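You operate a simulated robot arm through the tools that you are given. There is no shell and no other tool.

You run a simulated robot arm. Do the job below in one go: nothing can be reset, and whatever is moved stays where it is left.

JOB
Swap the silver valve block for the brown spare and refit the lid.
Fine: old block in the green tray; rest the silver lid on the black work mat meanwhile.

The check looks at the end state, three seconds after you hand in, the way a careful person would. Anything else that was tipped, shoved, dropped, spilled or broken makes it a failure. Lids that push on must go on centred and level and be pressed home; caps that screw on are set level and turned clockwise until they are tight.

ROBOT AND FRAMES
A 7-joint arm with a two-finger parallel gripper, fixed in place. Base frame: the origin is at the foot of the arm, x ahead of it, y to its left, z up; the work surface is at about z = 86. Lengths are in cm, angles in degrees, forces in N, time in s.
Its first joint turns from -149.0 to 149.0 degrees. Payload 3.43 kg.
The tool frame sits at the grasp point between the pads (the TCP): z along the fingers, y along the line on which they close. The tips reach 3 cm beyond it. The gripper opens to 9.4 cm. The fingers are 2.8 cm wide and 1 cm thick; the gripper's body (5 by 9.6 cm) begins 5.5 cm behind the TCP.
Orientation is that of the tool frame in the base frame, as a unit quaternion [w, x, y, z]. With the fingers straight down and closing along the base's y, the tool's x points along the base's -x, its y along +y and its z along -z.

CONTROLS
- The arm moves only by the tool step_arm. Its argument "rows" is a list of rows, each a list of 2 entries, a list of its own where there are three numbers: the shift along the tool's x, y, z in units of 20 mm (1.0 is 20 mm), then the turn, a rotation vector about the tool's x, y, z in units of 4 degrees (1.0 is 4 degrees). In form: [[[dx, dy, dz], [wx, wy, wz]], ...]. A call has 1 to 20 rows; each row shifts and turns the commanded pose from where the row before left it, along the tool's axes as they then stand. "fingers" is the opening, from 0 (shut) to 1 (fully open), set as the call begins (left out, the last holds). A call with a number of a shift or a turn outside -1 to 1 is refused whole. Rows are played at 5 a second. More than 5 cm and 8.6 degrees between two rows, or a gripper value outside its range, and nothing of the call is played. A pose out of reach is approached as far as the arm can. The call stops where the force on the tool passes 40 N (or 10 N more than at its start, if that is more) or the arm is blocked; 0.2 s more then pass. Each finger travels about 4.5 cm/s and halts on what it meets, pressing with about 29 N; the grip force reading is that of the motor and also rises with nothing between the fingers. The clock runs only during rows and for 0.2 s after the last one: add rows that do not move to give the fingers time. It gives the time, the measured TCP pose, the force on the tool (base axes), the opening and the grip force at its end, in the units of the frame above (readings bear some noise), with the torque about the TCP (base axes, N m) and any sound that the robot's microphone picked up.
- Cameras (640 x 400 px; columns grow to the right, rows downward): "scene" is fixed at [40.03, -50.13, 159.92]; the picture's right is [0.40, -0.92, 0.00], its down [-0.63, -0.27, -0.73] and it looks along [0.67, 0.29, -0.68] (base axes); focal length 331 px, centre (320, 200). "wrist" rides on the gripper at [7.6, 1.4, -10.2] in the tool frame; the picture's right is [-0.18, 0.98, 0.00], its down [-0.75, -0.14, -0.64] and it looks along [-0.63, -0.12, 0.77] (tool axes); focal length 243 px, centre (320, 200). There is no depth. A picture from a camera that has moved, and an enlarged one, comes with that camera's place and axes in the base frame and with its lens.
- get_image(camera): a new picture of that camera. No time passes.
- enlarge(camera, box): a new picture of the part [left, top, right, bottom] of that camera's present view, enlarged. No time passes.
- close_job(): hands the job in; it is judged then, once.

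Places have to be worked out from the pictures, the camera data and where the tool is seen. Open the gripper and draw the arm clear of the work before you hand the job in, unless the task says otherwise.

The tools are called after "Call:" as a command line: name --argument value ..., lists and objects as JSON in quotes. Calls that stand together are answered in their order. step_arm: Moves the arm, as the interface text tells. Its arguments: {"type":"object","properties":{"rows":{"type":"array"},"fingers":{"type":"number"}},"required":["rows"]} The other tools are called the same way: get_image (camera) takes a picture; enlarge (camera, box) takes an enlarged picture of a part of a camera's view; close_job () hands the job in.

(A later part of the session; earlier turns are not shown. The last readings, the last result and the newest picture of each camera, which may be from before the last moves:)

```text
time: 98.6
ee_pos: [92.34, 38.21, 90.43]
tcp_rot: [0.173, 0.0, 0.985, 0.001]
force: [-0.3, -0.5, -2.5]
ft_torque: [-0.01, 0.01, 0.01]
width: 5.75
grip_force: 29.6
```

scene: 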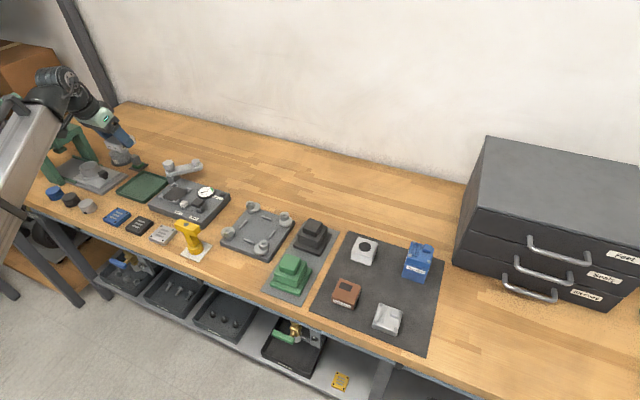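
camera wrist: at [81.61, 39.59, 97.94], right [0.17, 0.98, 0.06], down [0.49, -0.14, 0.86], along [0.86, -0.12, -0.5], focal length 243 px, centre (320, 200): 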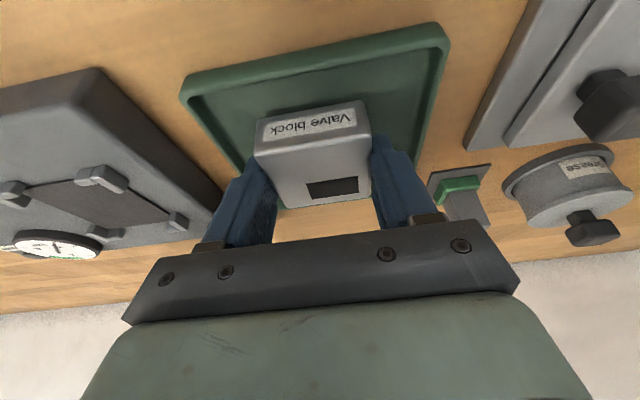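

Call:
step_arm --rows '[[[0.0171, 0, 0.047], [0, 0, 0]], [[0, 0, 0], [0, 0, 0]]]'

Call:
step_arm --rows '[[[0.0171, 0, 0.047], [0, 0, 0]], [[0, 0, 0], [0, 0, 0]]]'

Call:
step_arm --rows '[[[0.0171, 0, 0.047], [0, 0, 0]], [[0, 0, 0], [0, 0, 0]]]'

```text
time: 99.2
ee_pos: [92.32, 38.16, 90.26]
tcp_rot: [0.174, -0.001, 0.985, -0.001]
force: [0.4, -0.7, -2.8]
ft_torque: [0.01, 0.05, -0.03]
width: 5.78
grip_force: 28.7
```

```text
time: 99.8
ee_pos: [92.27, 38.15, 90.17]
tcp_rot: [0.173, 0.0, 0.985, 0.0]
force: [0.3, -0.7, -2.3]
ft_torque: [0.02, 0.03, 0.0]
width: 5.78
grip_force: 29.2
```

```text
time: 100.4
ee_pos: [92.32, 38.28, 90.18]
tcp_rot: [0.173, 0.0, 0.985, -0.001]
force: [-0.3, -0.6, -1.8]
ft_torque: [-0.01, 0.01, -0.04]
width: 5.78
grip_force: 28.5
```

Still hanging freely (about -2 N). I continue with careful steps.

Call:
step_arm --rows '[[[0.0171, 0, 0.047], [0, 0, 0]], [[0, 0, 0], [0, 0, 0]]]'

Call:
step_arm --rows '[[[0.0171, 0, 0.047], [0, 0, 0]], [[0, 0, 0], [0, 0, 0]]]'

Call:
enlarge --camera "scene" --box '[120, 165, 170, 205]'

```text
time: 101.0
ee_pos: [92.3, 38.26, 90.03]
tcp_rot: [0.174, -0.001, 0.985, 0.0]
force: [1.4, 1.4, 4.5]
ft_torque: [0.22, 0.06, -0.03]
width: 5.76
grip_force: 29.1
```

```text
time: 101.6
ee_pos: [92.38, 38.19, 90.06]
tcp_rot: [0.175, 0.0, 0.985, 0.0]
force: [4.4, 2.1, 18.5]
ft_torque: [0.16, 0.31, -0.06]
width: 5.77
grip_force: 28.7
```

```text
10.00 times, centred on (145, 185) of scene
camera zoom: at [40.03, -50.13, 159.92], right [0.4, -0.92, 0.0], down [-0.63, -0.27, -0.73], along [0.67, 0.29, -0.68], focal length 3313 px, centre (2070, 350)
```

zoom: 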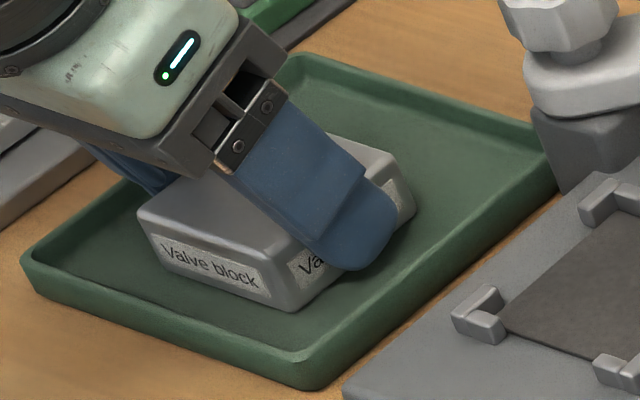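

The block is resting in the tray. I ease off a millimetre and release it.

Call:
step_arm --rows '[[[-0.0171, 0, -0.047], [0, 0, 0]], [[0, 0, 0], [0, 0, 0]]]'

Call:
step_arm --rows '[[[0, 0, 0], [0, 0, 0]], [[0, 0, 0], [0, 0, 0]], [[0, 0, 0], [0, 0, 0]], [[0, 0, 0], [0, 0, 0]]]' --fingers 0.8

Call:
step_arm --rows '[[[-0.04, 0, -0.11], [0, 0, 0]], [[-0.1, 0, -0.275], [0, 0, 0]], [[-0.15, 0, -0.412], [0, 0, 0]], [[-0.2, 0, -0.55], [0, 0, 0]], [[-0.2, 0, -0.55], [0, 0, 0]], [[-0.2, 0, -0.55], [0, 0, 0]], [[-0.2, 0, -0.55], [0, 0, 0]], [[-0.2, 0, -0.55], [0, 0, 0]], [[-0.2, 0, -0.55], [0, 0, 0]], [[-0.2, 0, -0.55], [0, 0, 0]], [[-0.2, 0, -0.55], [0, 0, 0]], [[-0.2, 0, -0.55], [0, 0, 0]], [[-0.2, 0, -0.55], [0, 0, 0]], [[-0.2, 0, -0.55], [0, 0, 0]], [[-0.15, 0, -0.412], [0, 0, 0]], [[-0.1, 0, -0.275], [0, 0, 0]], [[-0.05, 0, -0.137], [0, 0, 0]], [[0, 0, 0], [0, 0, 0]]]'

Call:
get_image --camera "wrist"

Call:
enlarge --camera "scene" --box '[90, 140, 190, 220]'

```text
time: 102.2
ee_pos: [92.37, 38.15, 90.09]
tcp_rot: [0.173, -0.001, 0.985, 0.0]
force: [-0.4, 2.4, 6.2]
ft_torque: [0.29, -0.28, 0.13]
width: 5.74
grip_force: 29.0
```

```text
time: 103.2
ee_pos: [92.36, 38.08, 90.07]
tcp_rot: [0.173, -0.001, 0.985, 0.0]
force: [0.3, -0.4, 0.7]
ft_torque: [0.01, 0.05, -0.01]
width: 7.52
grip_force: 0.1
```

```text
time: 107.0
ee_pos: [92.53, 38.11, 106.42]
tcp_rot: [0.173, -0.001, 0.985, 0.0]
force: [-0.2, -0.1, -0.3]
ft_torque: [0.01, 0.0, 0.0]
width: 7.53
grip_force: 0.1
```

```text
taken
camera wrist: at [81.6, 39.49, 113.48], right [0.17, 0.98, 0.06], down [0.49, -0.14, 0.86], along [0.86, -0.12, -0.5], focal length 243 px, centre (320, 200)
```

wrist: 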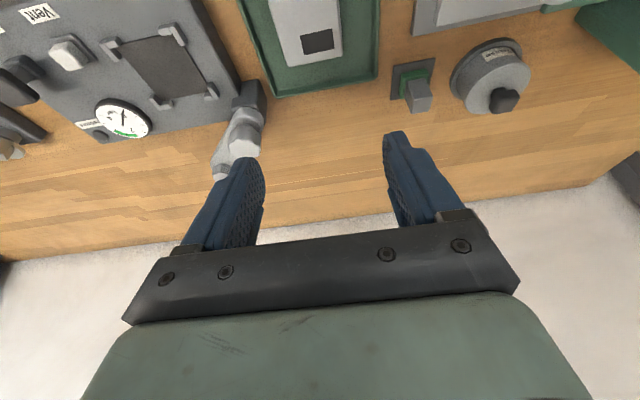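

```text
5.00 times, centred on (140, 180) of scene
camera zoom: at [40.03, -50.13, 159.92], right [0.4, -0.92, 0.0], down [-0.63, -0.27, -0.73], along [0.67, 0.29, -0.68], focal length 1657 px, centre (1220, 300)
```

zoom: 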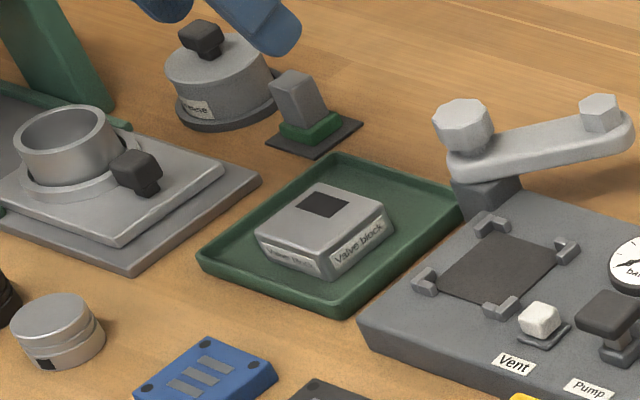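

The old silver block lies flat in the green tray. I return to the right for the brown spare.

Call:
step_arm --rows '[[[0, -0.25, 0], [0, 0, 0]], [[0, -0.55, 0], [0, 0, 0]], [[0, -0.8, 0], [0, 0, 0]], [[0, -0.9, 0], [0, 0, 0]], [[0, -0.9, 0], [0, 0, 0]], [[0, -0.9, 0], [0, 0, 0]], [[0, -0.9, 0], [0, 0, 0]], [[0, -0.9, 0], [0, 0, 0]], [[0, -0.9, 0], [0, 0, 0]], [[0, -0.9, 0], [0, 0, 0]], [[0, -0.9, 0], [0, 0, 0]], [[0, -0.9, 0], [0, 0, 0]], [[0, -0.9, 0], [0, 0, 0]], [[0, -0.9, 0], [0, 0, 0]], [[0, -0.9, 0], [0, 0, 0]], [[0, -0.9, 0], [0, 0, 0]], [[0, -0.9, 0], [0, 0, 0]], [[0, -0.8, 0], [0, 0, 0]], [[0, -0.55, 0], [0, 0, 0]], [[0, -0.25, 0], [0, 0, 0]]]'

Call:
step_arm --rows '[[[0, -0.25, 0], [0, 0, 0]], [[0, -0.55, 0], [0, 0, 0]], [[0, -0.8, 0], [0, 0, 0]], [[0, -0.9, 0], [0, 0, 0]], [[0, -0.9, 0], [0, 0, 0]], [[0, -0.9, 0], [0, 0, 0]], [[0, -0.9, 0], [0, 0, 0]], [[0, -0.9, 0], [0, 0, 0]], [[0, -0.9, 0], [0, 0, 0]], [[0, -0.9, 0], [0, 0, 0]], [[0, -0.9, 0], [0, 0, 0]], [[0, -0.9, 0], [0, 0, 0]], [[0, -0.9, 0], [0, 0, 0]], [[0, -0.9, 0], [0, 0, 0]], [[0, -0.9, 0], [0, 0, 0]], [[0, -0.9, 0], [0, 0, 0]], [[0, -0.9, 0], [0, 0, 0]], [[0, -0.8, 0], [0, 0, 0]], [[0, -0.55, 0], [0, 0, 0]], [[0, -0.25, 0], [0, 0, 0]]]'

```text
time: 111.2
ee_pos: [92.46, 6.34, 106.39]
tcp_rot: [0.174, -0.001, 0.985, 0.0]
force: [-0.6, 0.3, -0.3]
ft_torque: [0.0, 0.01, 0.0]
width: 7.53
grip_force: 0.0
```

```text
time: 115.4
ee_pos: [92.61, -25.23, 106.31]
tcp_rot: [0.174, -0.002, 0.985, 0.0]
force: [0.1, -0.1, -0.4]
ft_torque: [0.0, 0.01, 0.03]
width: 7.52
grip_force: 0.2
```

Now over toward the brown spare, stopping short at about (80, -38.5, 102) for a measuring view.

Call:
step_arm --rows '[[[0.2, -0.2, 0], [0, 0, 0]], [[0.35, -0.35, -0.01], [0, 0, 0]], [[0.47, -0.47, -0.01], [0, 0, 0]], [[0.47, -0.47, -0.01], [0, 0, 0]], [[0.47, -0.47, -0.01], [0, 0, 0]], [[0.47, -0.47, -0.01], [0, 0, 0]], [[0.47, -0.47, -0.01], [0, 0, 0]], [[0.47, -0.47, -0.01], [0, 0, 0]], [[0.47, -0.47, -0.01], [0, 0, 0]], [[0.47, -0.47, -0.01], [0, 0, 0]], [[0.47, -0.47, -0.01], [0, 0, 0]], [[0.47, -0.47, -0.01], [0, 0, 0]], [[0.47, -0.47, -0.01], [0, 0, 0]], [[0.47, -0.47, -0.01], [0, 0, 0]], [[0.35, -0.35, -0.01], [0, 0, 0]], [[0.1, -0.1, 0], [0, 0, 0]], [[0, 0, 0], [0, 0, 0]]]'

Call:
get_image --camera "wrist"

Call:
enlarge --camera "wrist" --box '[240, 0, 400, 130]'

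```text
time: 119.0
ee_pos: [79.86, -38.22, 102.16]
tcp_rot: [0.173, -0.001, 0.985, 0.0]
force: [0.2, 0.8, 0.2]
ft_torque: [0.02, -0.02, 0.01]
width: 7.5
grip_force: 0.1
```

```text
taken
camera wrist: at [69.12, -36.85, 109.2], right [0.17, 0.98, 0.06], down [0.49, -0.14, 0.86], along [0.86, -0.12, -0.5], focal length 243 px, centre (320, 200)
```

wrist: 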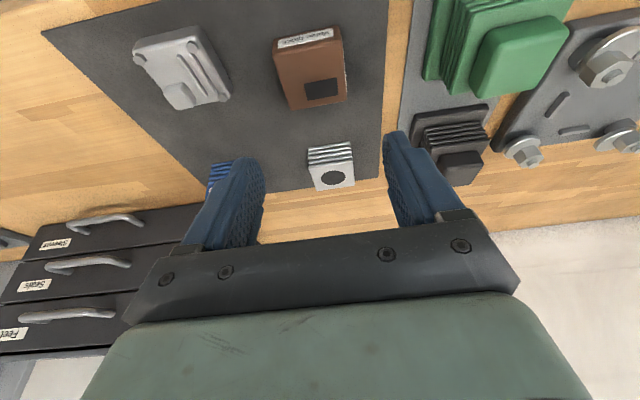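

```text
3.08 times, centred on (320, 65) of wrist
camera zoom: at [69.12, -36.85, 109.2], right [0.17, 0.98, 0.06], down [0.49, -0.14, 0.86], along [0.86, -0.12, -0.5], focal length 746 px, centre (320, 615)
```

zoom: 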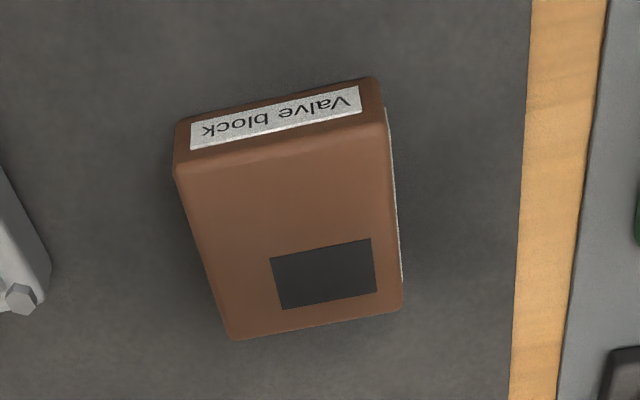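

The brown spare measures as centred at (82.35, -38.55), square to the axes, top z≈89. To copy the silver block's grip I need TCP (81.83, -38.55); I open wider and descend partway first.

Call:
step_arm --rows '[[[0.01, -0.015, 0.16], [0, 0, 0]], [[0.02, -0.015, 0.3], [0, 0, 0]], [[0.03, -0.015, 0.4], [0, 0, 0]], [[0.03, -0.015, 0.4], [0, 0, 0]], [[0.035, -0.015, 0.4], [0, 0, 0]], [[0.035, -0.015, 0.4], [0, 0, 0]], [[0.035, -0.015, 0.4], [0, 0, 0]], [[0.035, -0.015, 0.4], [0, 0, 0]], [[0.03, -0.015, 0.4], [0, 0, 0]], [[0.02, -0.015, 0.27], [0, 0, 0]], [[0.01, 0, 0.14], [0, 0, 0]], [[0, 0, 0], [0, 0, 0]]]' --fingers 0.85

Call:
get_image --camera "wrist"

Call:
enlarge --camera "wrist" --box '[240, 20, 400, 150]'

```text
time: 121.6
ee_pos: [81.99, -38.73, 95.0]
tcp_rot: [0.174, -0.001, 0.985, 0.0]
force: [-0.9, 0.8, -0.2]
ft_torque: [0.0, 0.0, 0.0]
width: 7.98
grip_force: 0.1
```

```text
taken
camera wrist: at [71.19, -37.3, 102.1], right [0.17, 0.98, 0.06], down [0.49, -0.14, 0.86], along [0.86, -0.12, -0.5], focal length 243 px, centre (320, 200)
```

wrist: 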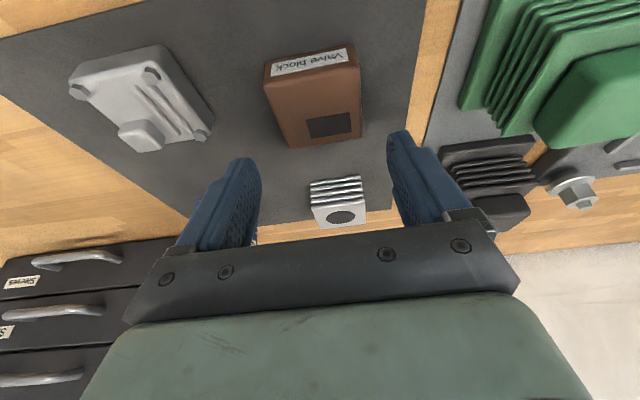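

```text
3.08 times, centred on (320, 85) of wrist
camera zoom: at [71.19, -37.3, 102.1], right [0.17, 0.98, 0.06], down [0.49, -0.14, 0.86], along [0.86, -0.12, -0.5], focal length 746 px, centre (320, 554)
```

zoom: 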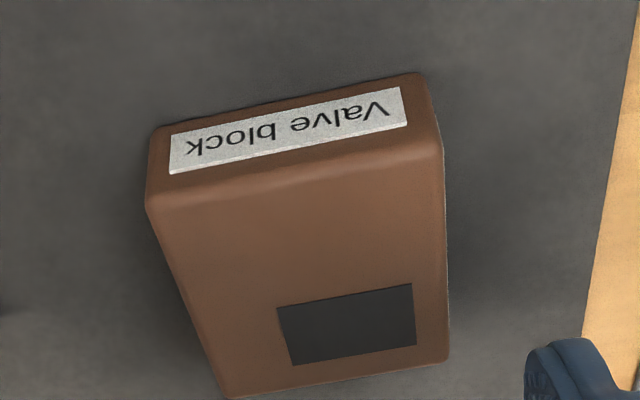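

The closer view puts the spare's centre at (82.24, -38.47). I make a small correction and descend to TCP z≈89.9, tips just above the mat.

Call:
step_arm --rows '[[[0.06, 0.02, 0.14], [0, 0, 0]], [[0.11, 0.03, 0.25], [0, 0, 0]], [[0.14, 0.03, 0.33], [0, 0, 0]], [[0.14, 0.02, 0.33], [0, 0, 0]], [[0.14, 0, 0.33], [0, 0, 0]], [[0.14, 0, 0.33], [0, 0, 0]], [[0.12, 0, 0.29], [0, 0, 0]], [[0.1, 0, 0.23], [0, 0, 0]], [[0.05, 0, 0.12], [0, 0, 0]], [[0, 0, 0], [0, 0, 0]]]'

Call:
enlarge --camera "wrist" --box '[200, 20, 440, 230]'

```text
time: 123.8
ee_pos: [81.72, -38.63, 89.79]
tcp_rot: [0.173, -0.001, 0.985, 0.001]
force: [-1.2, -0.6, 0.0]
ft_torque: [0.02, -0.01, -0.03]
width: 7.98
grip_force: 0.1
```

```text
1.90 times, centred on (320, 125) of wrist
camera zoom: at [70.95, -37.08, 96.87], right [0.17, 0.98, 0.06], down [0.49, -0.14, 0.86], along [0.86, -0.12, -0.5], focal length 462 px, centre (320, 343)
```

zoom: 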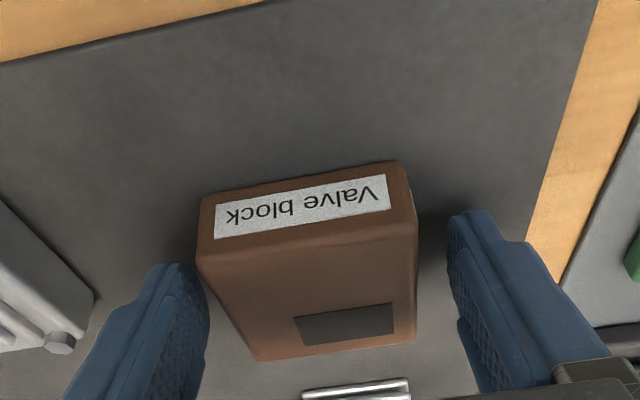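

The spare sits centred between the fingers, just as the silver block did. I close and lift slowly.

Call:
step_arm --rows '[[[0, 0, 0], [0, 0, 0]], [[0, 0, 0], [0, 0, 0]], [[0, 0, 0], [0, 0, 0]], [[0, 0, 0], [0, 0, 0]], [[0, 0, 0], [0, 0, 0]]]' --fingers 0

Call:
step_arm --rows '[[[-0.0171, 0, -0.047], [0, 0, 0]], [[-0.0171, 0, -0.047], [0, 0, 0]], [[-0.0342, 0, -0.094], [0, 0, 0]], [[-0.0342, 0, -0.094], [0, 0, 0]], [[-0.0342, 0, -0.094], [0, 0, 0]], [[-0.0342, 0, -0.094], [0, 0, 0]], [[0, 0, 0], [0, 0, 0]]]'

Call:
enlarge --camera "wrist" --box '[200, 20, 440, 230]'

```text
time: 125.0
ee_pos: [81.76, -38.54, 89.86]
tcp_rot: [0.174, 0.0, 0.985, 0.0]
force: [1.6, -0.5, 6.7]
ft_torque: [0.02, 0.16, 0.0]
width: 5.77
grip_force: 29.4
```

```text
time: 126.6
ee_pos: [81.71, -38.38, 91.07]
tcp_rot: [0.174, 0.0, 0.985, 0.0]
force: [1.0, -0.3, -1.4]
ft_torque: [0.0, 0.03, -0.01]
width: 5.78
grip_force: 28.8
```

```text
1.90 times, centred on (320, 125) of wrist
camera zoom: at [70.91, -36.97, 98.06], right [0.17, 0.98, 0.06], down [0.49, -0.14, 0.86], along [0.86, -0.12, -0.5], focal length 462 px, centre (320, 343)
```

zoom: 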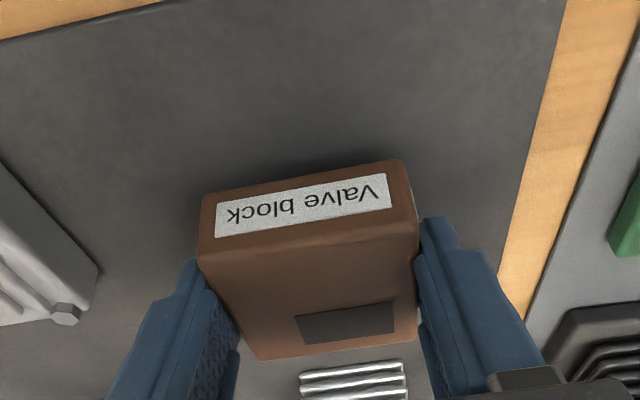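

The brown spare is held firmly at the same width as the silver one. I raise it, then carry it straight out (+x) to above the base.

Call:
step_arm --rows '[[[-0.05, 0, -0.137], [0, 0, 0]], [[-0.1, 0, -0.275], [0, 0, 0]], [[-0.16, 0, -0.44], [0, 0, 0]], [[-0.2, 0, -0.55], [0, 0, 0]], [[-0.2, 0, -0.55], [0, 0, 0]], [[-0.2, 0, -0.55], [0, 0, 0]], [[-0.2, 0, -0.55], [0, 0, 0]], [[-0.16, 0, -0.44], [0, 0, 0]], [[-0.1, 0, -0.275], [0, 0, 0]], [[-0.05, 0, -0.137], [0, 0, 0]], [[0, 0, 0], [0, 0, 0]]]'

Call:
step_arm --rows '[[[-0.15, 0, 0.01], [0, 0, 0]], [[-0.3, 0, 0.02], [0, 0, 0]], [[-0.45, 0, 0.035], [0, 0, 0]], [[-0.45, 0, 0.035], [0, 0, 0]], [[-0.45, 0, 0.035], [0, 0, 0]], [[-0.45, 0, 0.035], [0, 0, 0]], [[-0.45, 0, 0.035], [0, 0, 0]], [[-0.45, 0, 0.035], [0, 0, 0]], [[-0.45, 0, 0.035], [0, 0, 0]], [[-0.45, 0, 0.035], [0, 0, 0]], [[-0.45, 0, 0.035], [0, 0, 0]], [[-0.45, 0, 0.035], [0, 0, 0]], [[-0.45, 0, 0.035], [0, 0, 0]], [[-0.45, 0, 0.035], [0, 0, 0]], [[-0.45, 0, 0.035], [0, 0, 0]], [[-0.45, 0, 0.035], [0, 0, 0]], [[-0.35, 0, 0.027], [0, 0, 0]], [[-0.2, 0, 0.015], [0, 0, 0]], [[-0.1, 0, 0.008], [0, 0, 0]], [[0, 0, 0], [0, 0, 0]]]'

Call:
get_image --camera "wrist"

Call:
enlarge --camera "scene" --box '[310, 190, 440, 340]'

```text
time: 129.0
ee_pos: [81.75, -38.53, 99.19]
tcp_rot: [0.174, -0.001, 0.985, 0.0]
force: [-0.3, 0.1, -3.1]
ft_torque: [-0.02, 0.03, 0.02]
width: 5.79
grip_force: 28.5
```

```text
time: 133.2
ee_pos: [95.85, -38.37, 102.97]
tcp_rot: [0.174, 0.0, 0.985, 0.0]
force: [0.2, -0.4, -2.7]
ft_torque: [-0.02, 0.04, -0.06]
width: 5.79
grip_force: 29.3
```

```text
taken
camera wrist: at [85.13, -37.03, 110.11], right [0.17, 0.98, 0.06], down [0.49, -0.14, 0.86], along [0.86, -0.12, -0.5], focal length 243 px, centre (320, 200)
```

wrist: 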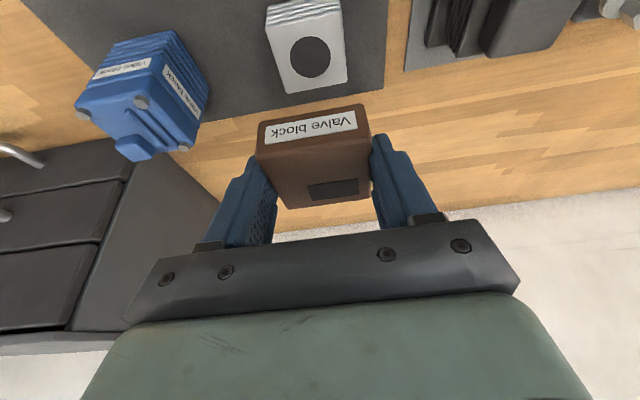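

```text
2.67 times, centred on (375, 265) of scene
camera zoom: at [40.03, -50.13, 159.92], right [0.4, -0.92, 0.0], down [-0.63, -0.27, -0.73], along [0.67, 0.29, -0.68], focal length 884 px, centre (173, 27)
```

zoom: 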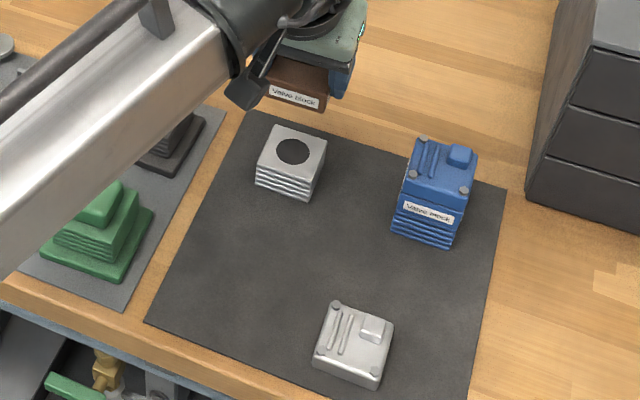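

I lower toward the base to about 2.5 cm above seating and check alignment there.

Call:
step_arm --rows '[[[0.05, -0.02, 0.14], [0, 0, 0]], [[0.1, -0.02, 0.29], [0, 0, 0]], [[0.13, -0.02, 0.37], [0, 0, 0]], [[0.13, 0, 0.37], [0, 0, 0]], [[0.13, 0, 0.37], [0, 0, 0]], [[0.13, 0, 0.37], [0, 0, 0]], [[0.13, 0, 0.37], [0, 0, 0]], [[0.13, 0, 0.37], [0, 0, 0]], [[0.13, 0, 0.37], [0, 0, 0]], [[0.1, 0, 0.29], [0, 0, 0]], [[0.05, 0, 0.14], [0, 0, 0]], [[0, 0, 0], [0, 0, 0]]]'

Call:
enlarge --camera "wrist" --box '[220, 20, 420, 160]'

Call:
enlarge --camera "scene" --box '[335, 215, 405, 275]'

```text
time: 135.8
ee_pos: [96.15, -38.7, 95.92]
tcp_rot: [0.173, -0.001, 0.985, 0.0]
force: [0.4, 0.6, -2.6]
ft_torque: [-0.01, 0.03, 0.01]
width: 5.77
grip_force: 28.8
```

```text
2.86 times, centred on (320, 90) of wrist
camera zoom: at [85.36, -37.18, 103.01], right [0.17, 0.98, 0.06], down [0.49, -0.14, 0.86], along [0.86, -0.12, -0.5], focal length 693 px, centre (320, 514)
```

zoom: 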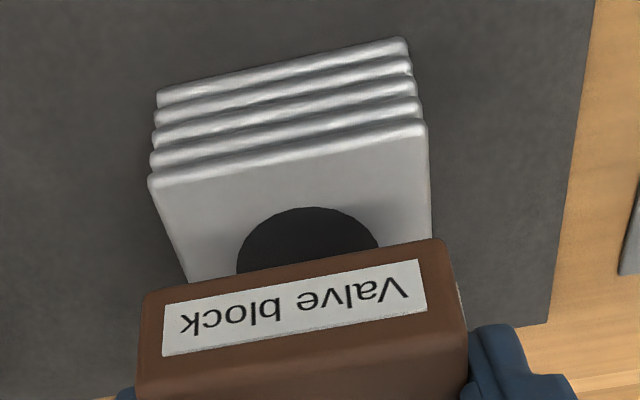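

```text
6.67 times, centred on (370, 245) of scene
camera zoom: at [40.03, -50.13, 159.92], right [0.4, -0.92, 0.0], down [-0.63, -0.27, -0.73], along [0.67, 0.29, -0.68], focal length 2209 px, centre (-13, -100)
```

zoom: 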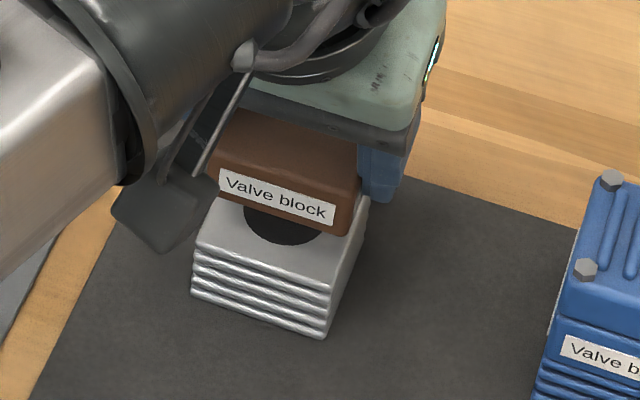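

Roughly aligned, perhaps 2–4 mm too far outward. I lower to about 5 mm above the base to judge the offset with less height ambiguity.

Call:
step_arm --rows '[[[0.04, 0, 0.11], [0, 0, 0]], [[0.085, 0, 0.235], [0, 0, 0]], [[0.085, 0, 0.235], [0, 0, 0]], [[0.085, 0, 0.235], [0, 0, 0]], [[0.05, 0, 0.137], [0, 0, 0]], [[0.02, 0, 0.055], [0, 0, 0]], [[0, 0, 0], [0, 0, 0]]]'

Call:
enlarge --camera "wrist" --box '[220, 20, 420, 160]'

Call:
enlarge --camera "scene" --box '[335, 225, 395, 275]'

```text
time: 137.4
ee_pos: [96.08, -38.52, 93.82]
tcp_rot: [0.173, 0.0, 0.985, 0.0]
force: [-0.1, 0.0, -2.3]
ft_torque: [-0.01, 0.0, 0.01]
width: 5.78
grip_force: 28.9
```

```text
2.86 times, centred on (320, 90) of wrist
camera zoom: at [85.26, -37.1, 100.92], right [0.17, 0.98, 0.06], down [0.49, -0.14, 0.86], along [0.86, -0.12, -0.5], focal length 693 px, centre (320, 514)
```

zoom: 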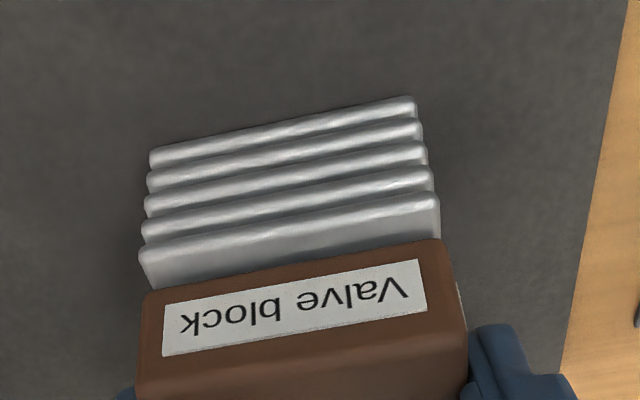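

```text
8.00 times, centred on (365, 250) of scene
camera zoom: at [40.03, -50.13, 159.92], right [0.4, -0.92, 0.0], down [-0.63, -0.27, -0.73], along [0.67, 0.29, -0.68], focal length 2651 px, centre (-40, -200)
```

zoom: 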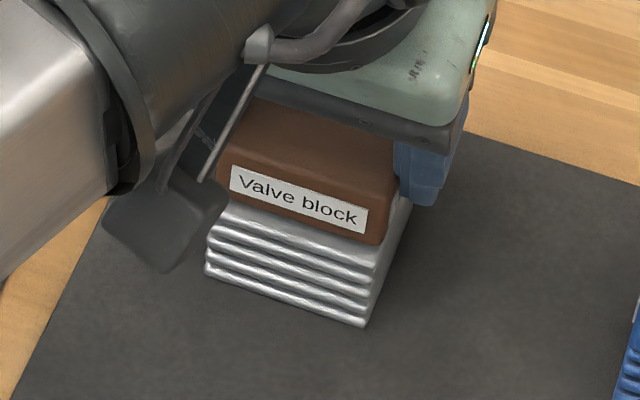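

Both cameras agree that the spare is about 3–4 mm too far out in x while y matches. I shift it back 3.5 mm and come down 3 mm, then look again.

Call:
step_arm --rows '[[[0.055, 0, -0.02], [0, 0, 0]], [[0.055, 0, -0.02], [0, 0, 0]], [[0.055, 0, -0.02], [0, 0, 0]], [[0.017, 0, 0.047], [0, 0, 0]], [[0.017, 0, 0.047], [0, 0, 0]], [[0.017, 0, 0.047], [0, 0, 0]], [[0, 0, 0], [0, 0, 0]]]'

Call:
enlarge --camera "wrist" --box '[250, 40, 390, 150]'

Call:
enlarge --camera "scene" --box '[345, 235, 390, 270]'

```text
time: 139.0
ee_pos: [95.67, -38.46, 93.55]
tcp_rot: [0.174, 0.0, 0.985, 0.001]
force: [0.4, -0.5, -2.1]
ft_torque: [0.0, 0.0, -0.02]
width: 5.78
grip_force: 29.0
```

```text
3.64 times, centred on (320, 95) of wrist
camera zoom: at [84.92, -37.16, 100.61], right [0.17, 0.98, 0.06], down [0.49, -0.14, 0.86], along [0.86, -0.12, -0.5], focal length 882 px, centre (320, 582)
```

zoom: 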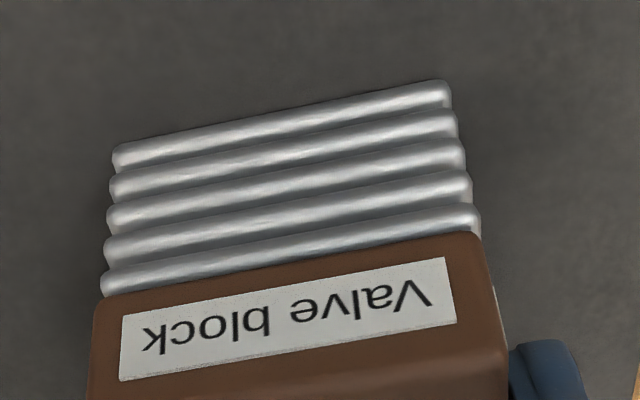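

```text
11.43 times, centred on (368, 252) of scene
camera zoom: at [40.03, -50.13, 159.92], right [0.4, -0.92, 0.0], down [-0.63, -0.27, -0.73], along [0.67, 0.29, -0.68], focal length 3787 px, centre (-223, -400)
```

zoom: 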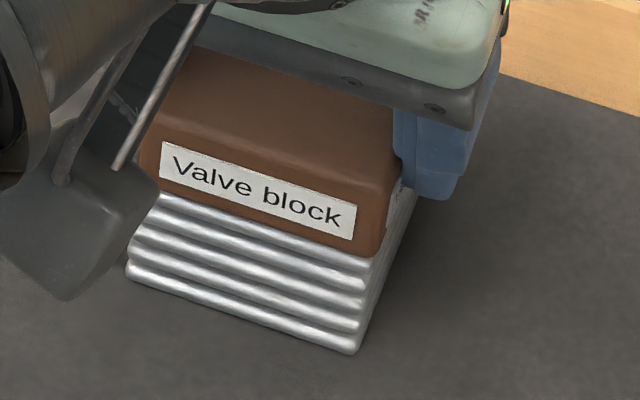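

Alignment looks much closer now, with a gap of about 3 mm left. I lower in 1 mm steps to contact.

Call:
step_arm --rows '[[[0.0171, 0, 0.047], [0, 0, 0]], [[0, 0, 0], [0, 0, 0]]]'

Call:
step_arm --rows '[[[0.0171, 0, 0.047], [0, 0, 0]], [[0, 0, 0], [0, 0, 0]]]'

Call:
step_arm --rows '[[[0.0171, 0, 0.047], [0, 0, 0]], [[0, 0, 0], [0, 0, 0]]]'

```text
time: 139.6
ee_pos: [95.77, -38.55, 93.48]
tcp_rot: [0.173, 0.0, 0.985, 0.0]
force: [0.7, -0.2, -1.1]
ft_torque: [0.03, 0.01, -0.02]
width: 5.75
grip_force: 28.7
```

```text
time: 140.2
ee_pos: [95.7, -38.53, 93.36]
tcp_rot: [0.175, -0.001, 0.985, 0.0]
force: [0.4, -1.0, 9.0]
ft_torque: [0.04, 0.09, 0.02]
width: 5.77
grip_force: 28.9
```

```text
time: 140.8
ee_pos: [95.61, -38.55, 93.35]
tcp_rot: [0.176, 0.0, 0.984, -0.001]
force: [1.3, -3.7, 32.0]
ft_torque: [-0.37, -0.1, 0.0]
width: 5.76
grip_force: 29.2
```

Contact at z≈93.36, as expected for flush seating. I back off the excess force and inspect the alignment before releasing.

Call:
step_arm --rows '[[[-0.0171, 0, -0.047], [0, 0, 0]], [[0, 0, 0], [0, 0, 0]]]'

Call:
enlarge --camera "wrist" --box '[250, 40, 390, 150]'

Call:
enlarge --camera "scene" --box '[345, 235, 390, 270]'

Call:
get_image --camera "wrist"

```text
time: 141.4
ee_pos: [95.77, -38.48, 93.47]
tcp_rot: [0.175, -0.001, 0.985, -0.001]
force: [5.5, -3.3, 32.7]
ft_torque: [0.03, -0.29, -0.05]
width: 5.77
grip_force: 29.5
```

```text
3.64 times, centred on (320, 95) of wrist
camera zoom: at [84.9, -37.1, 100.44], right [0.17, 0.98, 0.06], down [0.49, -0.14, 0.86], along [0.86, -0.12, -0.5], focal length 882 px, centre (320, 582)
```

zoom: 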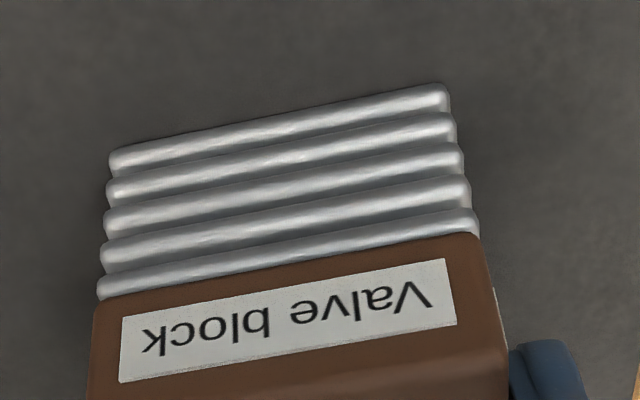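

```text
11.43 times, centred on (368, 252) of scene
camera zoom: at [40.03, -50.13, 159.92], right [0.4, -0.92, 0.0], down [-0.63, -0.27, -0.73], along [0.67, 0.29, -0.68], focal length 3787 px, centre (-223, -400)
```

zoom: 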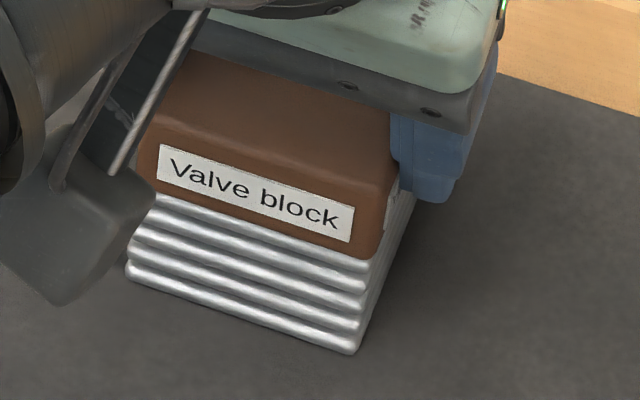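

```text
taken
camera wrist: at [84.9, -37.1, 100.44], right [0.17, 0.98, 0.06], down [0.49, -0.14, 0.86], along [0.86, -0.12, -0.5], focal length 243 px, centre (320, 200)
```

wrist: 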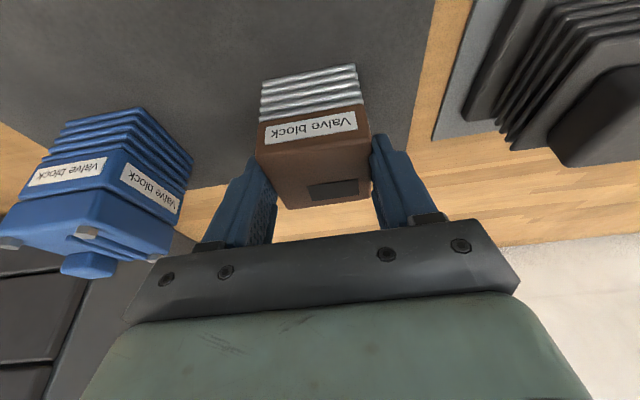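

The spare now sits on the fins just as the silver band did, and y matches. Some downward force remains, so I ease off before opening.

Call:
step_arm --rows '[[[-0.0171, 0, -0.047], [0, 0, 0]], [[0, 0, 0], [0, 0, 0]], [[0, 0, 0], [0, 0, 0]]]'

```text
time: 142.2
ee_pos: [95.74, -38.44, 93.43]
tcp_rot: [0.173, -0.002, 0.985, 0.0]
force: [5.6, -0.7, 21.6]
ft_torque: [0.02, -0.47, 0.01]
width: 5.75
grip_force: 28.9
```

Call:
step_arm --rows '[[[-0.0171, 0, -0.047], [0, 0, 0]], [[0, 0, 0], [0, 0, 0]], [[0, 0, 0], [0, 0, 0]]]'

```text
time: 143.0
ee_pos: [95.71, -38.58, 93.4]
tcp_rot: [0.172, 0.0, 0.985, -0.001]
force: [0.6, 0.2, 0.8]
ft_torque: [0.01, -0.1, 0.02]
width: 5.78
grip_force: 29.0
```

Force is near zero with the spare standing on the base. I open the fingers to release it.

Call:
step_arm --rows '[[[0, 0, 0], [0, 0, 0]], [[0, 0, 0], [0, 0, 0]], [[0, 0, 0], [0, 0, 0]], [[0, 0, 0], [0, 0, 0]]]' --fingers 0.85

Call:
enlarge --camera "wrist" --box '[220, 30, 420, 220]'

Call:
enlarge --camera "scene" --box '[345, 235, 390, 270]'

```text
time: 144.0
ee_pos: [95.71, -38.58, 93.56]
tcp_rot: [0.173, -0.001, 0.985, 0.0]
force: [0.2, -0.8, 0.4]
ft_torque: [-0.03, 0.0, 0.03]
width: 7.98
grip_force: 0.1
```

```text
2.11 times, centred on (320, 125) of wrist
camera zoom: at [84.98, -37.13, 100.59], right [0.17, 0.98, 0.06], down [0.49, -0.14, 0.86], along [0.86, -0.12, -0.5], focal length 511 px, centre (320, 358)
```

zoom: 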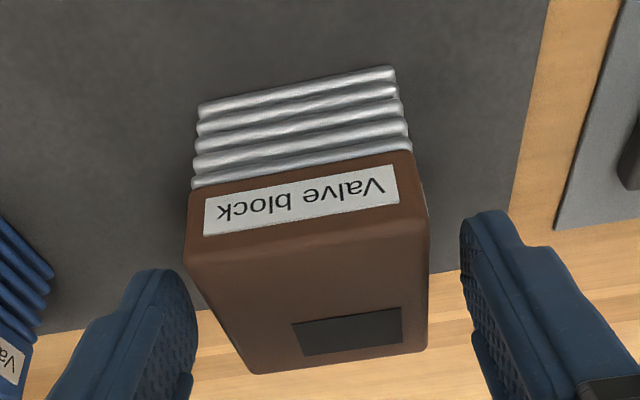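

```text
11.43 times, centred on (368, 252) of scene
camera zoom: at [40.03, -50.13, 159.92], right [0.4, -0.92, 0.0], down [-0.63, -0.27, -0.73], along [0.67, 0.29, -0.68], focal length 3787 px, centre (-223, -400)
```

zoom: 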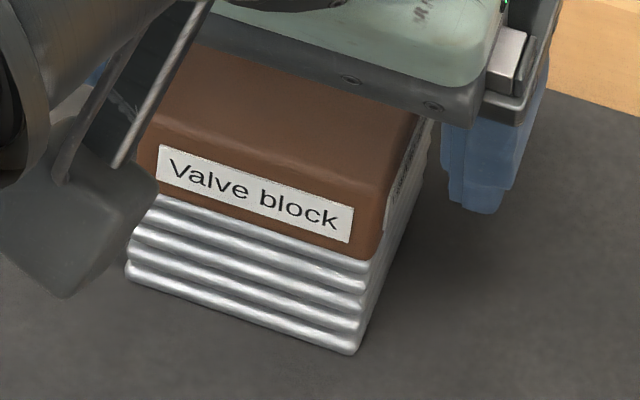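

The spare is seated. I rise and look at it from above to verify that it is square and centred on the base.

Call:
step_arm --rows '[[[-0.04, 0, -0.11], [0, 0, 0]], [[-0.1, 0, -0.275], [0, 0, 0]], [[-0.15, 0, -0.412], [0, 0, 0]], [[-0.18, 0, -0.49], [0, 0, 0]], [[-0.18, 0, -0.49], [0, 0, 0]], [[-0.18, 0, -0.49], [0, 0, 0]], [[-0.18, 0, -0.49], [0, 0, 0]], [[-0.18, 0, -0.49], [0, 0, 0]], [[-0.15, 0, -0.412], [0, 0, 0]], [[-0.1, 0, -0.275], [0, 0, 0]], [[-0.05, 0, -0.137], [0, 0, 0]], [[0, 0, 0], [0, 0, 0]]]'

Call:
enlarge --camera "wrist" --box '[240, 0, 400, 150]'

Call:
enlarge --camera "scene" --box '[340, 215, 400, 275]'

```text
time: 146.6
ee_pos: [95.79, -38.51, 102.03]
tcp_rot: [0.174, -0.001, 0.985, 0.0]
force: [1.0, -0.1, -0.1]
ft_torque: [-0.01, 0.03, 0.03]
width: 8.0
grip_force: 0.0
```

```text
2.67 times, centred on (320, 75) of wrist
camera zoom: at [84.92, -37.18, 109.07], right [0.17, 0.98, 0.06], down [0.49, -0.14, 0.86], along [0.86, -0.12, -0.5], focal length 647 px, centre (320, 533)
```

zoom: 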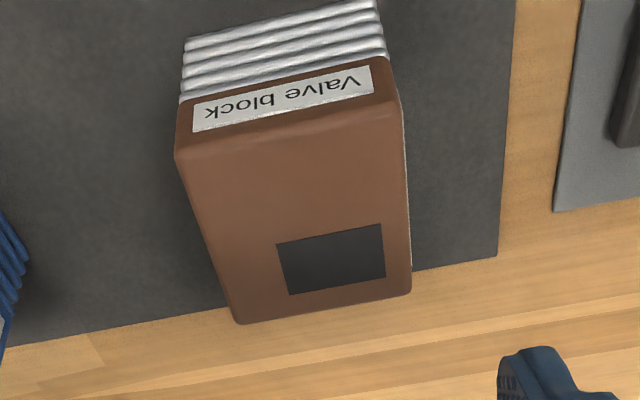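

```text
6.67 times, centred on (370, 245) of scene
camera zoom: at [40.03, -50.13, 159.92], right [0.4, -0.92, 0.0], down [-0.63, -0.27, -0.73], along [0.67, 0.29, -0.68], focal length 2209 px, centre (-13, -100)
```

zoom: 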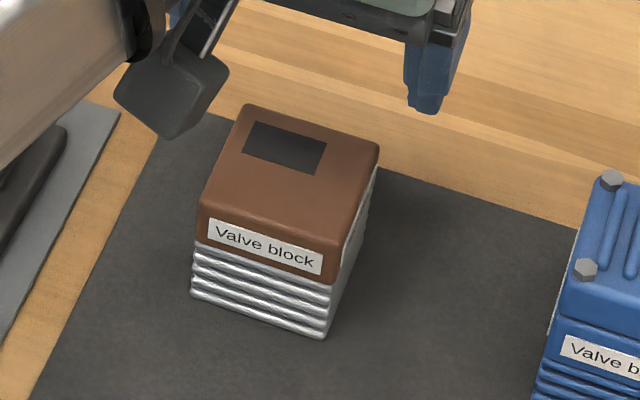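

The label and base in the scene view line up with the original stack's position within a pixel or two, so the spare is well placed. Now I go for the lid on the mat.

Call:
step_arm --rows '[[[0.2, -0.148, -0.087], [0, 0, 0]], [[0.35, -0.259, -0.152], [0, 0, 0]], [[0.45, -0.333, -0.196], [0, 0, 0]], [[0.45, -0.333, -0.196], [0, 0, 0]], [[0.45, -0.333, -0.196], [0, 0, 0]], [[0.45, -0.333, -0.196], [0, 0, 0]], [[0.45, -0.333, -0.196], [0, 0, 0]], [[0.45, -0.333, -0.196], [0, 0, 0]], [[0.45, -0.333, -0.196], [0, 0, 0]], [[0.45, -0.333, -0.196], [0, 0, 0]], [[0.45, -0.333, -0.196], [0, 0, 0]], [[0.45, -0.333, -0.196], [0, 0, 0]], [[0.45, -0.333, -0.196], [0, 0, 0]], [[0.45, -0.333, -0.196], [0, 0, 0]], [[0.45, -0.333, -0.196], [0, 0, 0]], [[0.45, -0.333, -0.196], [0, 0, 0]], [[0.35, -0.259, -0.152], [0, 0, 0]], [[0.2, -0.148, -0.087], [0, 0, 0]], [[0, 0, 0], [0, 0, 0]]]'

Call:
get_image --camera "wrist"

Call:
enlarge --camera "scene" --box '[340, 215, 400, 275]'

```text
time: 150.6
ee_pos: [79.68, -49.73, 103.03]
tcp_rot: [0.174, -0.001, 0.985, 0.0]
force: [-0.5, 0.2, 0.6]
ft_torque: [0.0, 0.02, 0.03]
width: 7.99
grip_force: 0.1
```

```text
taken
camera wrist: at [68.91, -48.32, 110.14], right [0.17, 0.98, 0.06], down [0.49, -0.14, 0.86], along [0.86, -0.12, -0.5], focal length 243 px, centre (320, 200)
```

wrist: 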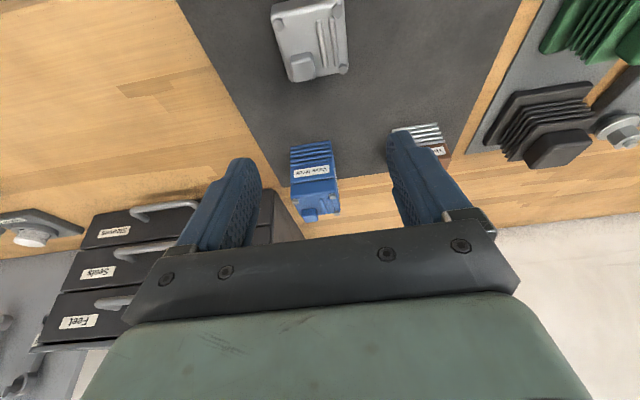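

```text
6.67 times, centred on (370, 245) of scene
camera zoom: at [40.03, -50.13, 159.92], right [0.4, -0.92, 0.0], down [-0.63, -0.27, -0.73], along [0.67, 0.29, -0.68], focal length 2209 px, centre (-13, -100)
```

zoom: 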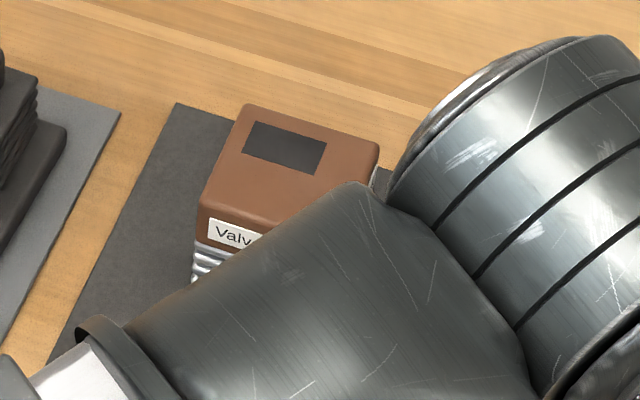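

I enlarge the lid to measure where it sits relative to the tool.

Call:
enlarge --camera "wrist" --box '[240, 0, 400, 110]'

```text
3.64 times, centred on (320, 55) of wrist
camera zoom: at [68.91, -48.32, 110.14], right [0.17, 0.98, 0.06], down [0.49, -0.14, 0.86], along [0.86, -0.12, -0.5], focal length 882 px, centre (320, 727)
```

zoom: 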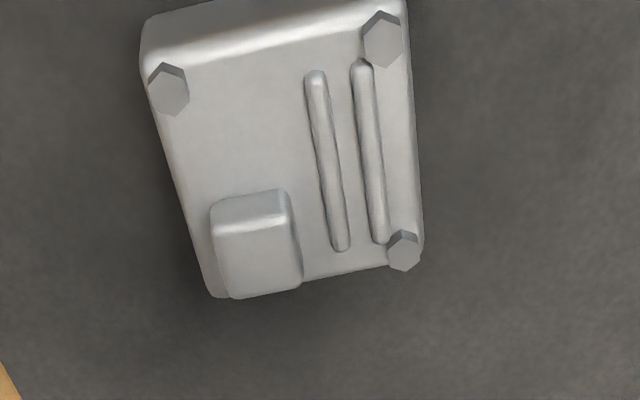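

The lid's centre is at (80.17, -49.5), so the regrip pose is the same as at release; I shift +2 mm in y and descend.

Call:
step_arm --rows '[[[0.06, 0.02, 0.165], [0, 0, 0]], [[0.12, 0.03, 0.33], [0, 0, 0]], [[0.16, 0.03, 0.44], [0, 0, 0]], [[0.16, 0.03, 0.44], [0, 0, 0]], [[0.16, 0, 0.44], [0, 0, 0]], [[0.16, 0, 0.44], [0, 0, 0]], [[0.16, 0, 0.44], [0, 0, 0]], [[0.16, 0, 0.44], [0, 0, 0]], [[0.16, 0, 0.44], [0, 0, 0]], [[0.16, 0, 0.44], [0, 0, 0]], [[0.16, 0, 0.44], [0, 0, 0]], [[0.16, 0, 0.44], [0, 0, 0]], [[0.16, 0, 0.44], [0, 0, 0]], [[0.12, 0, 0.33], [0, 0, 0]], [[0.06, 0, 0.165], [0, 0, 0]], [[0, 0, 0], [0, 0, 0]]]'

Call:
enlarge --camera "wrist" --box '[200, 60, 440, 230]'

```text
time: 154.0
ee_pos: [79.85, -49.45, 90.69]
tcp_rot: [0.174, -0.001, 0.985, 0.0]
force: [0.3, -0.1, 0.1]
ft_torque: [0.01, -0.01, 0.03]
width: 8.0
grip_force: 0.0
```

```text
2.35 times, centred on (320, 145) of wrist
camera zoom: at [69.01, -47.97, 97.76], right [0.17, 0.98, 0.06], down [0.49, -0.14, 0.86], along [0.86, -0.12, -0.5], focal length 571 px, centre (320, 329)
```

zoom: 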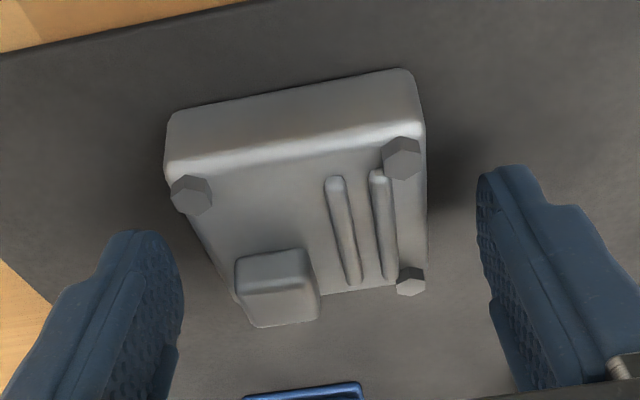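

Centred well. I descend the last 9 mm and close on the lid.

Call:
step_arm --rows '[[[0.03, 0, 0.08], [0, 0, 0]], [[0.05, 0, 0.1], [0, 0, 0]], [[0.05, 0, 0.1], [0, 0, 0]], [[0.04, 0, 0.08], [0, 0, 0]], [[0.02, 0, 0.045], [0, 0, 0]], [[0, 0, 0], [0, 0, 0]]]'

Call:
step_arm --rows '[[[0, 0, 0], [0, 0, 0]], [[0, 0, 0], [0, 0, 0]], [[0, 0, 0], [0, 0, 0]], [[0, 0, 0], [0, 0, 0]], [[0, 0, 0], [0, 0, 0]]]' --fingers 0

Call:
step_arm --rows '[[[-0.0171, 0, -0.047], [0, 0, 0]], [[-0.0342, 0, -0.094], [0, 0, 0]], [[-0.0342, 0, -0.094], [0, 0, 0]], [[-0.0342, 0, -0.094], [0, 0, 0]], [[-0.0342, 0, -0.094], [0, 0, 0]], [[0, 0, 0], [0, 0, 0]]]'

Call:
enlarge --camera "wrist" --box '[200, 60, 440, 230]'

```text
time: 155.4
ee_pos: [79.58, -49.38, 89.81]
tcp_rot: [0.174, -0.002, 0.985, 0.001]
force: [-0.6, 0.0, 0.3]
ft_torque: [-0.02, 0.02, 0.02]
width: 7.98
grip_force: 0.0
```

```text
time: 156.6
ee_pos: [79.64, -49.29, 89.84]
tcp_rot: [0.174, -0.001, 0.985, 0.0]
force: [-0.3, -1.4, 0.8]
ft_torque: [-0.11, -0.02, 0.01]
width: 5.75
grip_force: 29.3
```

```text
time: 158.0
ee_pos: [79.62, -49.63, 90.64]
tcp_rot: [0.174, -0.001, 0.985, 0.0]
force: [-0.2, -0.1, -0.9]
ft_torque: [0.02, -0.02, 0.0]
width: 5.75
grip_force: 29.0
```

```text
2.35 times, centred on (320, 145) of wrist
camera zoom: at [68.8, -48.11, 97.71], right [0.17, 0.98, 0.06], down [0.49, -0.14, 0.86], along [0.86, -0.12, -0.5], focal length 571 px, centre (320, 329)
```

zoom: 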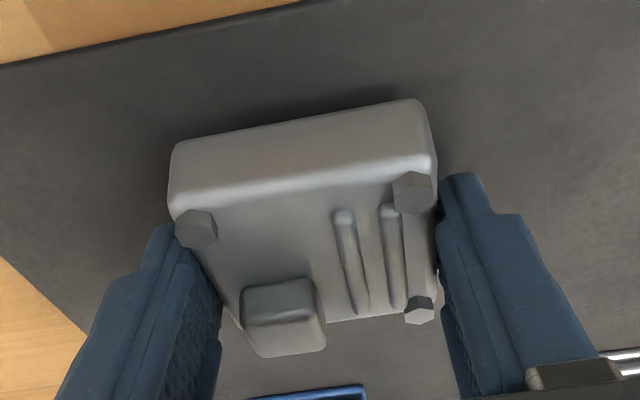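

The lid is held just as before (within about 1 mm). I raise it and carry it back over the stack.

Call:
step_arm --rows '[[[-0.05, 0, -0.137], [0, 0, 0]], [[-0.1, 0, -0.275], [0, 0, 0]], [[-0.16, 0, -0.44], [0, 0, 0]], [[-0.2, 0, -0.55], [0, 0, 0]], [[-0.2, 0, -0.55], [0, 0, 0]], [[-0.2, 0, -0.55], [0, 0, 0]], [[-0.2, 0, -0.55], [0, 0, 0]], [[-0.2, 0, -0.55], [0, 0, 0]], [[-0.2, 0, -0.55], [0, 0, 0]], [[-0.2, 0, -0.55], [0, 0, 0]], [[-0.2, 0, -0.55], [0, 0, 0]], [[-0.2, 0, -0.55], [0, 0, 0]], [[-0.16, 0, -0.44], [0, 0, 0]], [[-0.1, 0, -0.275], [0, 0, 0]], [[-0.05, 0, -0.137], [0, 0, 0]], [[0, 0, 0], [0, 0, 0]]]'

Call:
step_arm --rows '[[[-0.2, 0.143, 0.073], [0, 0, 0]], [[-0.35, 0.25, 0.127], [0, 0, 0]], [[-0.47, 0.335, 0.171], [0, 0, 0]], [[-0.47, 0.335, 0.171], [0, 0, 0]], [[-0.47, 0.335, 0.171], [0, 0, 0]], [[-0.47, 0.335, 0.171], [0, 0, 0]], [[-0.47, 0.335, 0.171], [0, 0, 0]], [[-0.47, 0.335, 0.171], [0, 0, 0]], [[-0.47, 0.335, 0.171], [0, 0, 0]], [[-0.47, 0.335, 0.171], [0, 0, 0]], [[-0.47, 0.335, 0.171], [0, 0, 0]], [[-0.47, 0.335, 0.171], [0, 0, 0]], [[-0.47, 0.335, 0.171], [0, 0, 0]], [[-0.47, 0.335, 0.171], [0, 0, 0]], [[-0.47, 0.335, 0.171], [0, 0, 0]], [[-0.47, 0.335, 0.171], [0, 0, 0]], [[-0.35, 0.25, 0.127], [0, 0, 0]], [[-0.2, 0.143, 0.073], [0, 0, 0]], [[0, 0, 0], [0, 0, 0]]]'

Call:
get_image --camera "wrist"

```text
time: 161.4
ee_pos: [79.71, -49.53, 104.88]
tcp_rot: [0.174, -0.001, 0.985, 0.0]
force: [0.6, -0.1, -1.9]
ft_torque: [0.0, 0.01, -0.01]
width: 5.74
grip_force: 29.1
```

```text
time: 165.4
ee_pos: [95.92, -38.4, 104.91]
tcp_rot: [0.173, -0.001, 0.985, 0.001]
force: [0.0, -0.1, -2.0]
ft_torque: [-0.03, 0.03, 0.01]
width: 5.76
grip_force: 29.5
```

```text
taken
camera wrist: at [85.08, -37.07, 111.96], right [0.17, 0.98, 0.06], down [0.49, -0.14, 0.86], along [0.86, -0.12, -0.5], focal length 243 px, centre (320, 200)
```

wrist: 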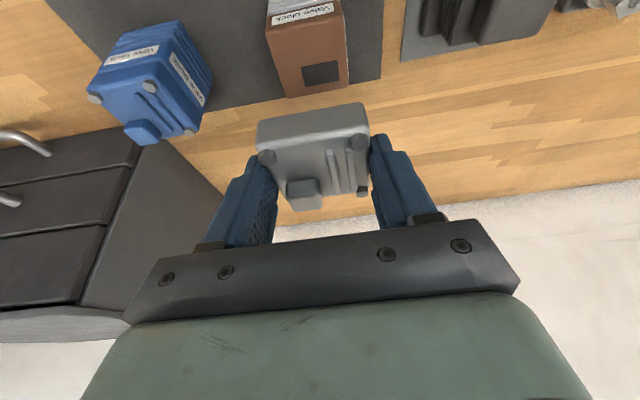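

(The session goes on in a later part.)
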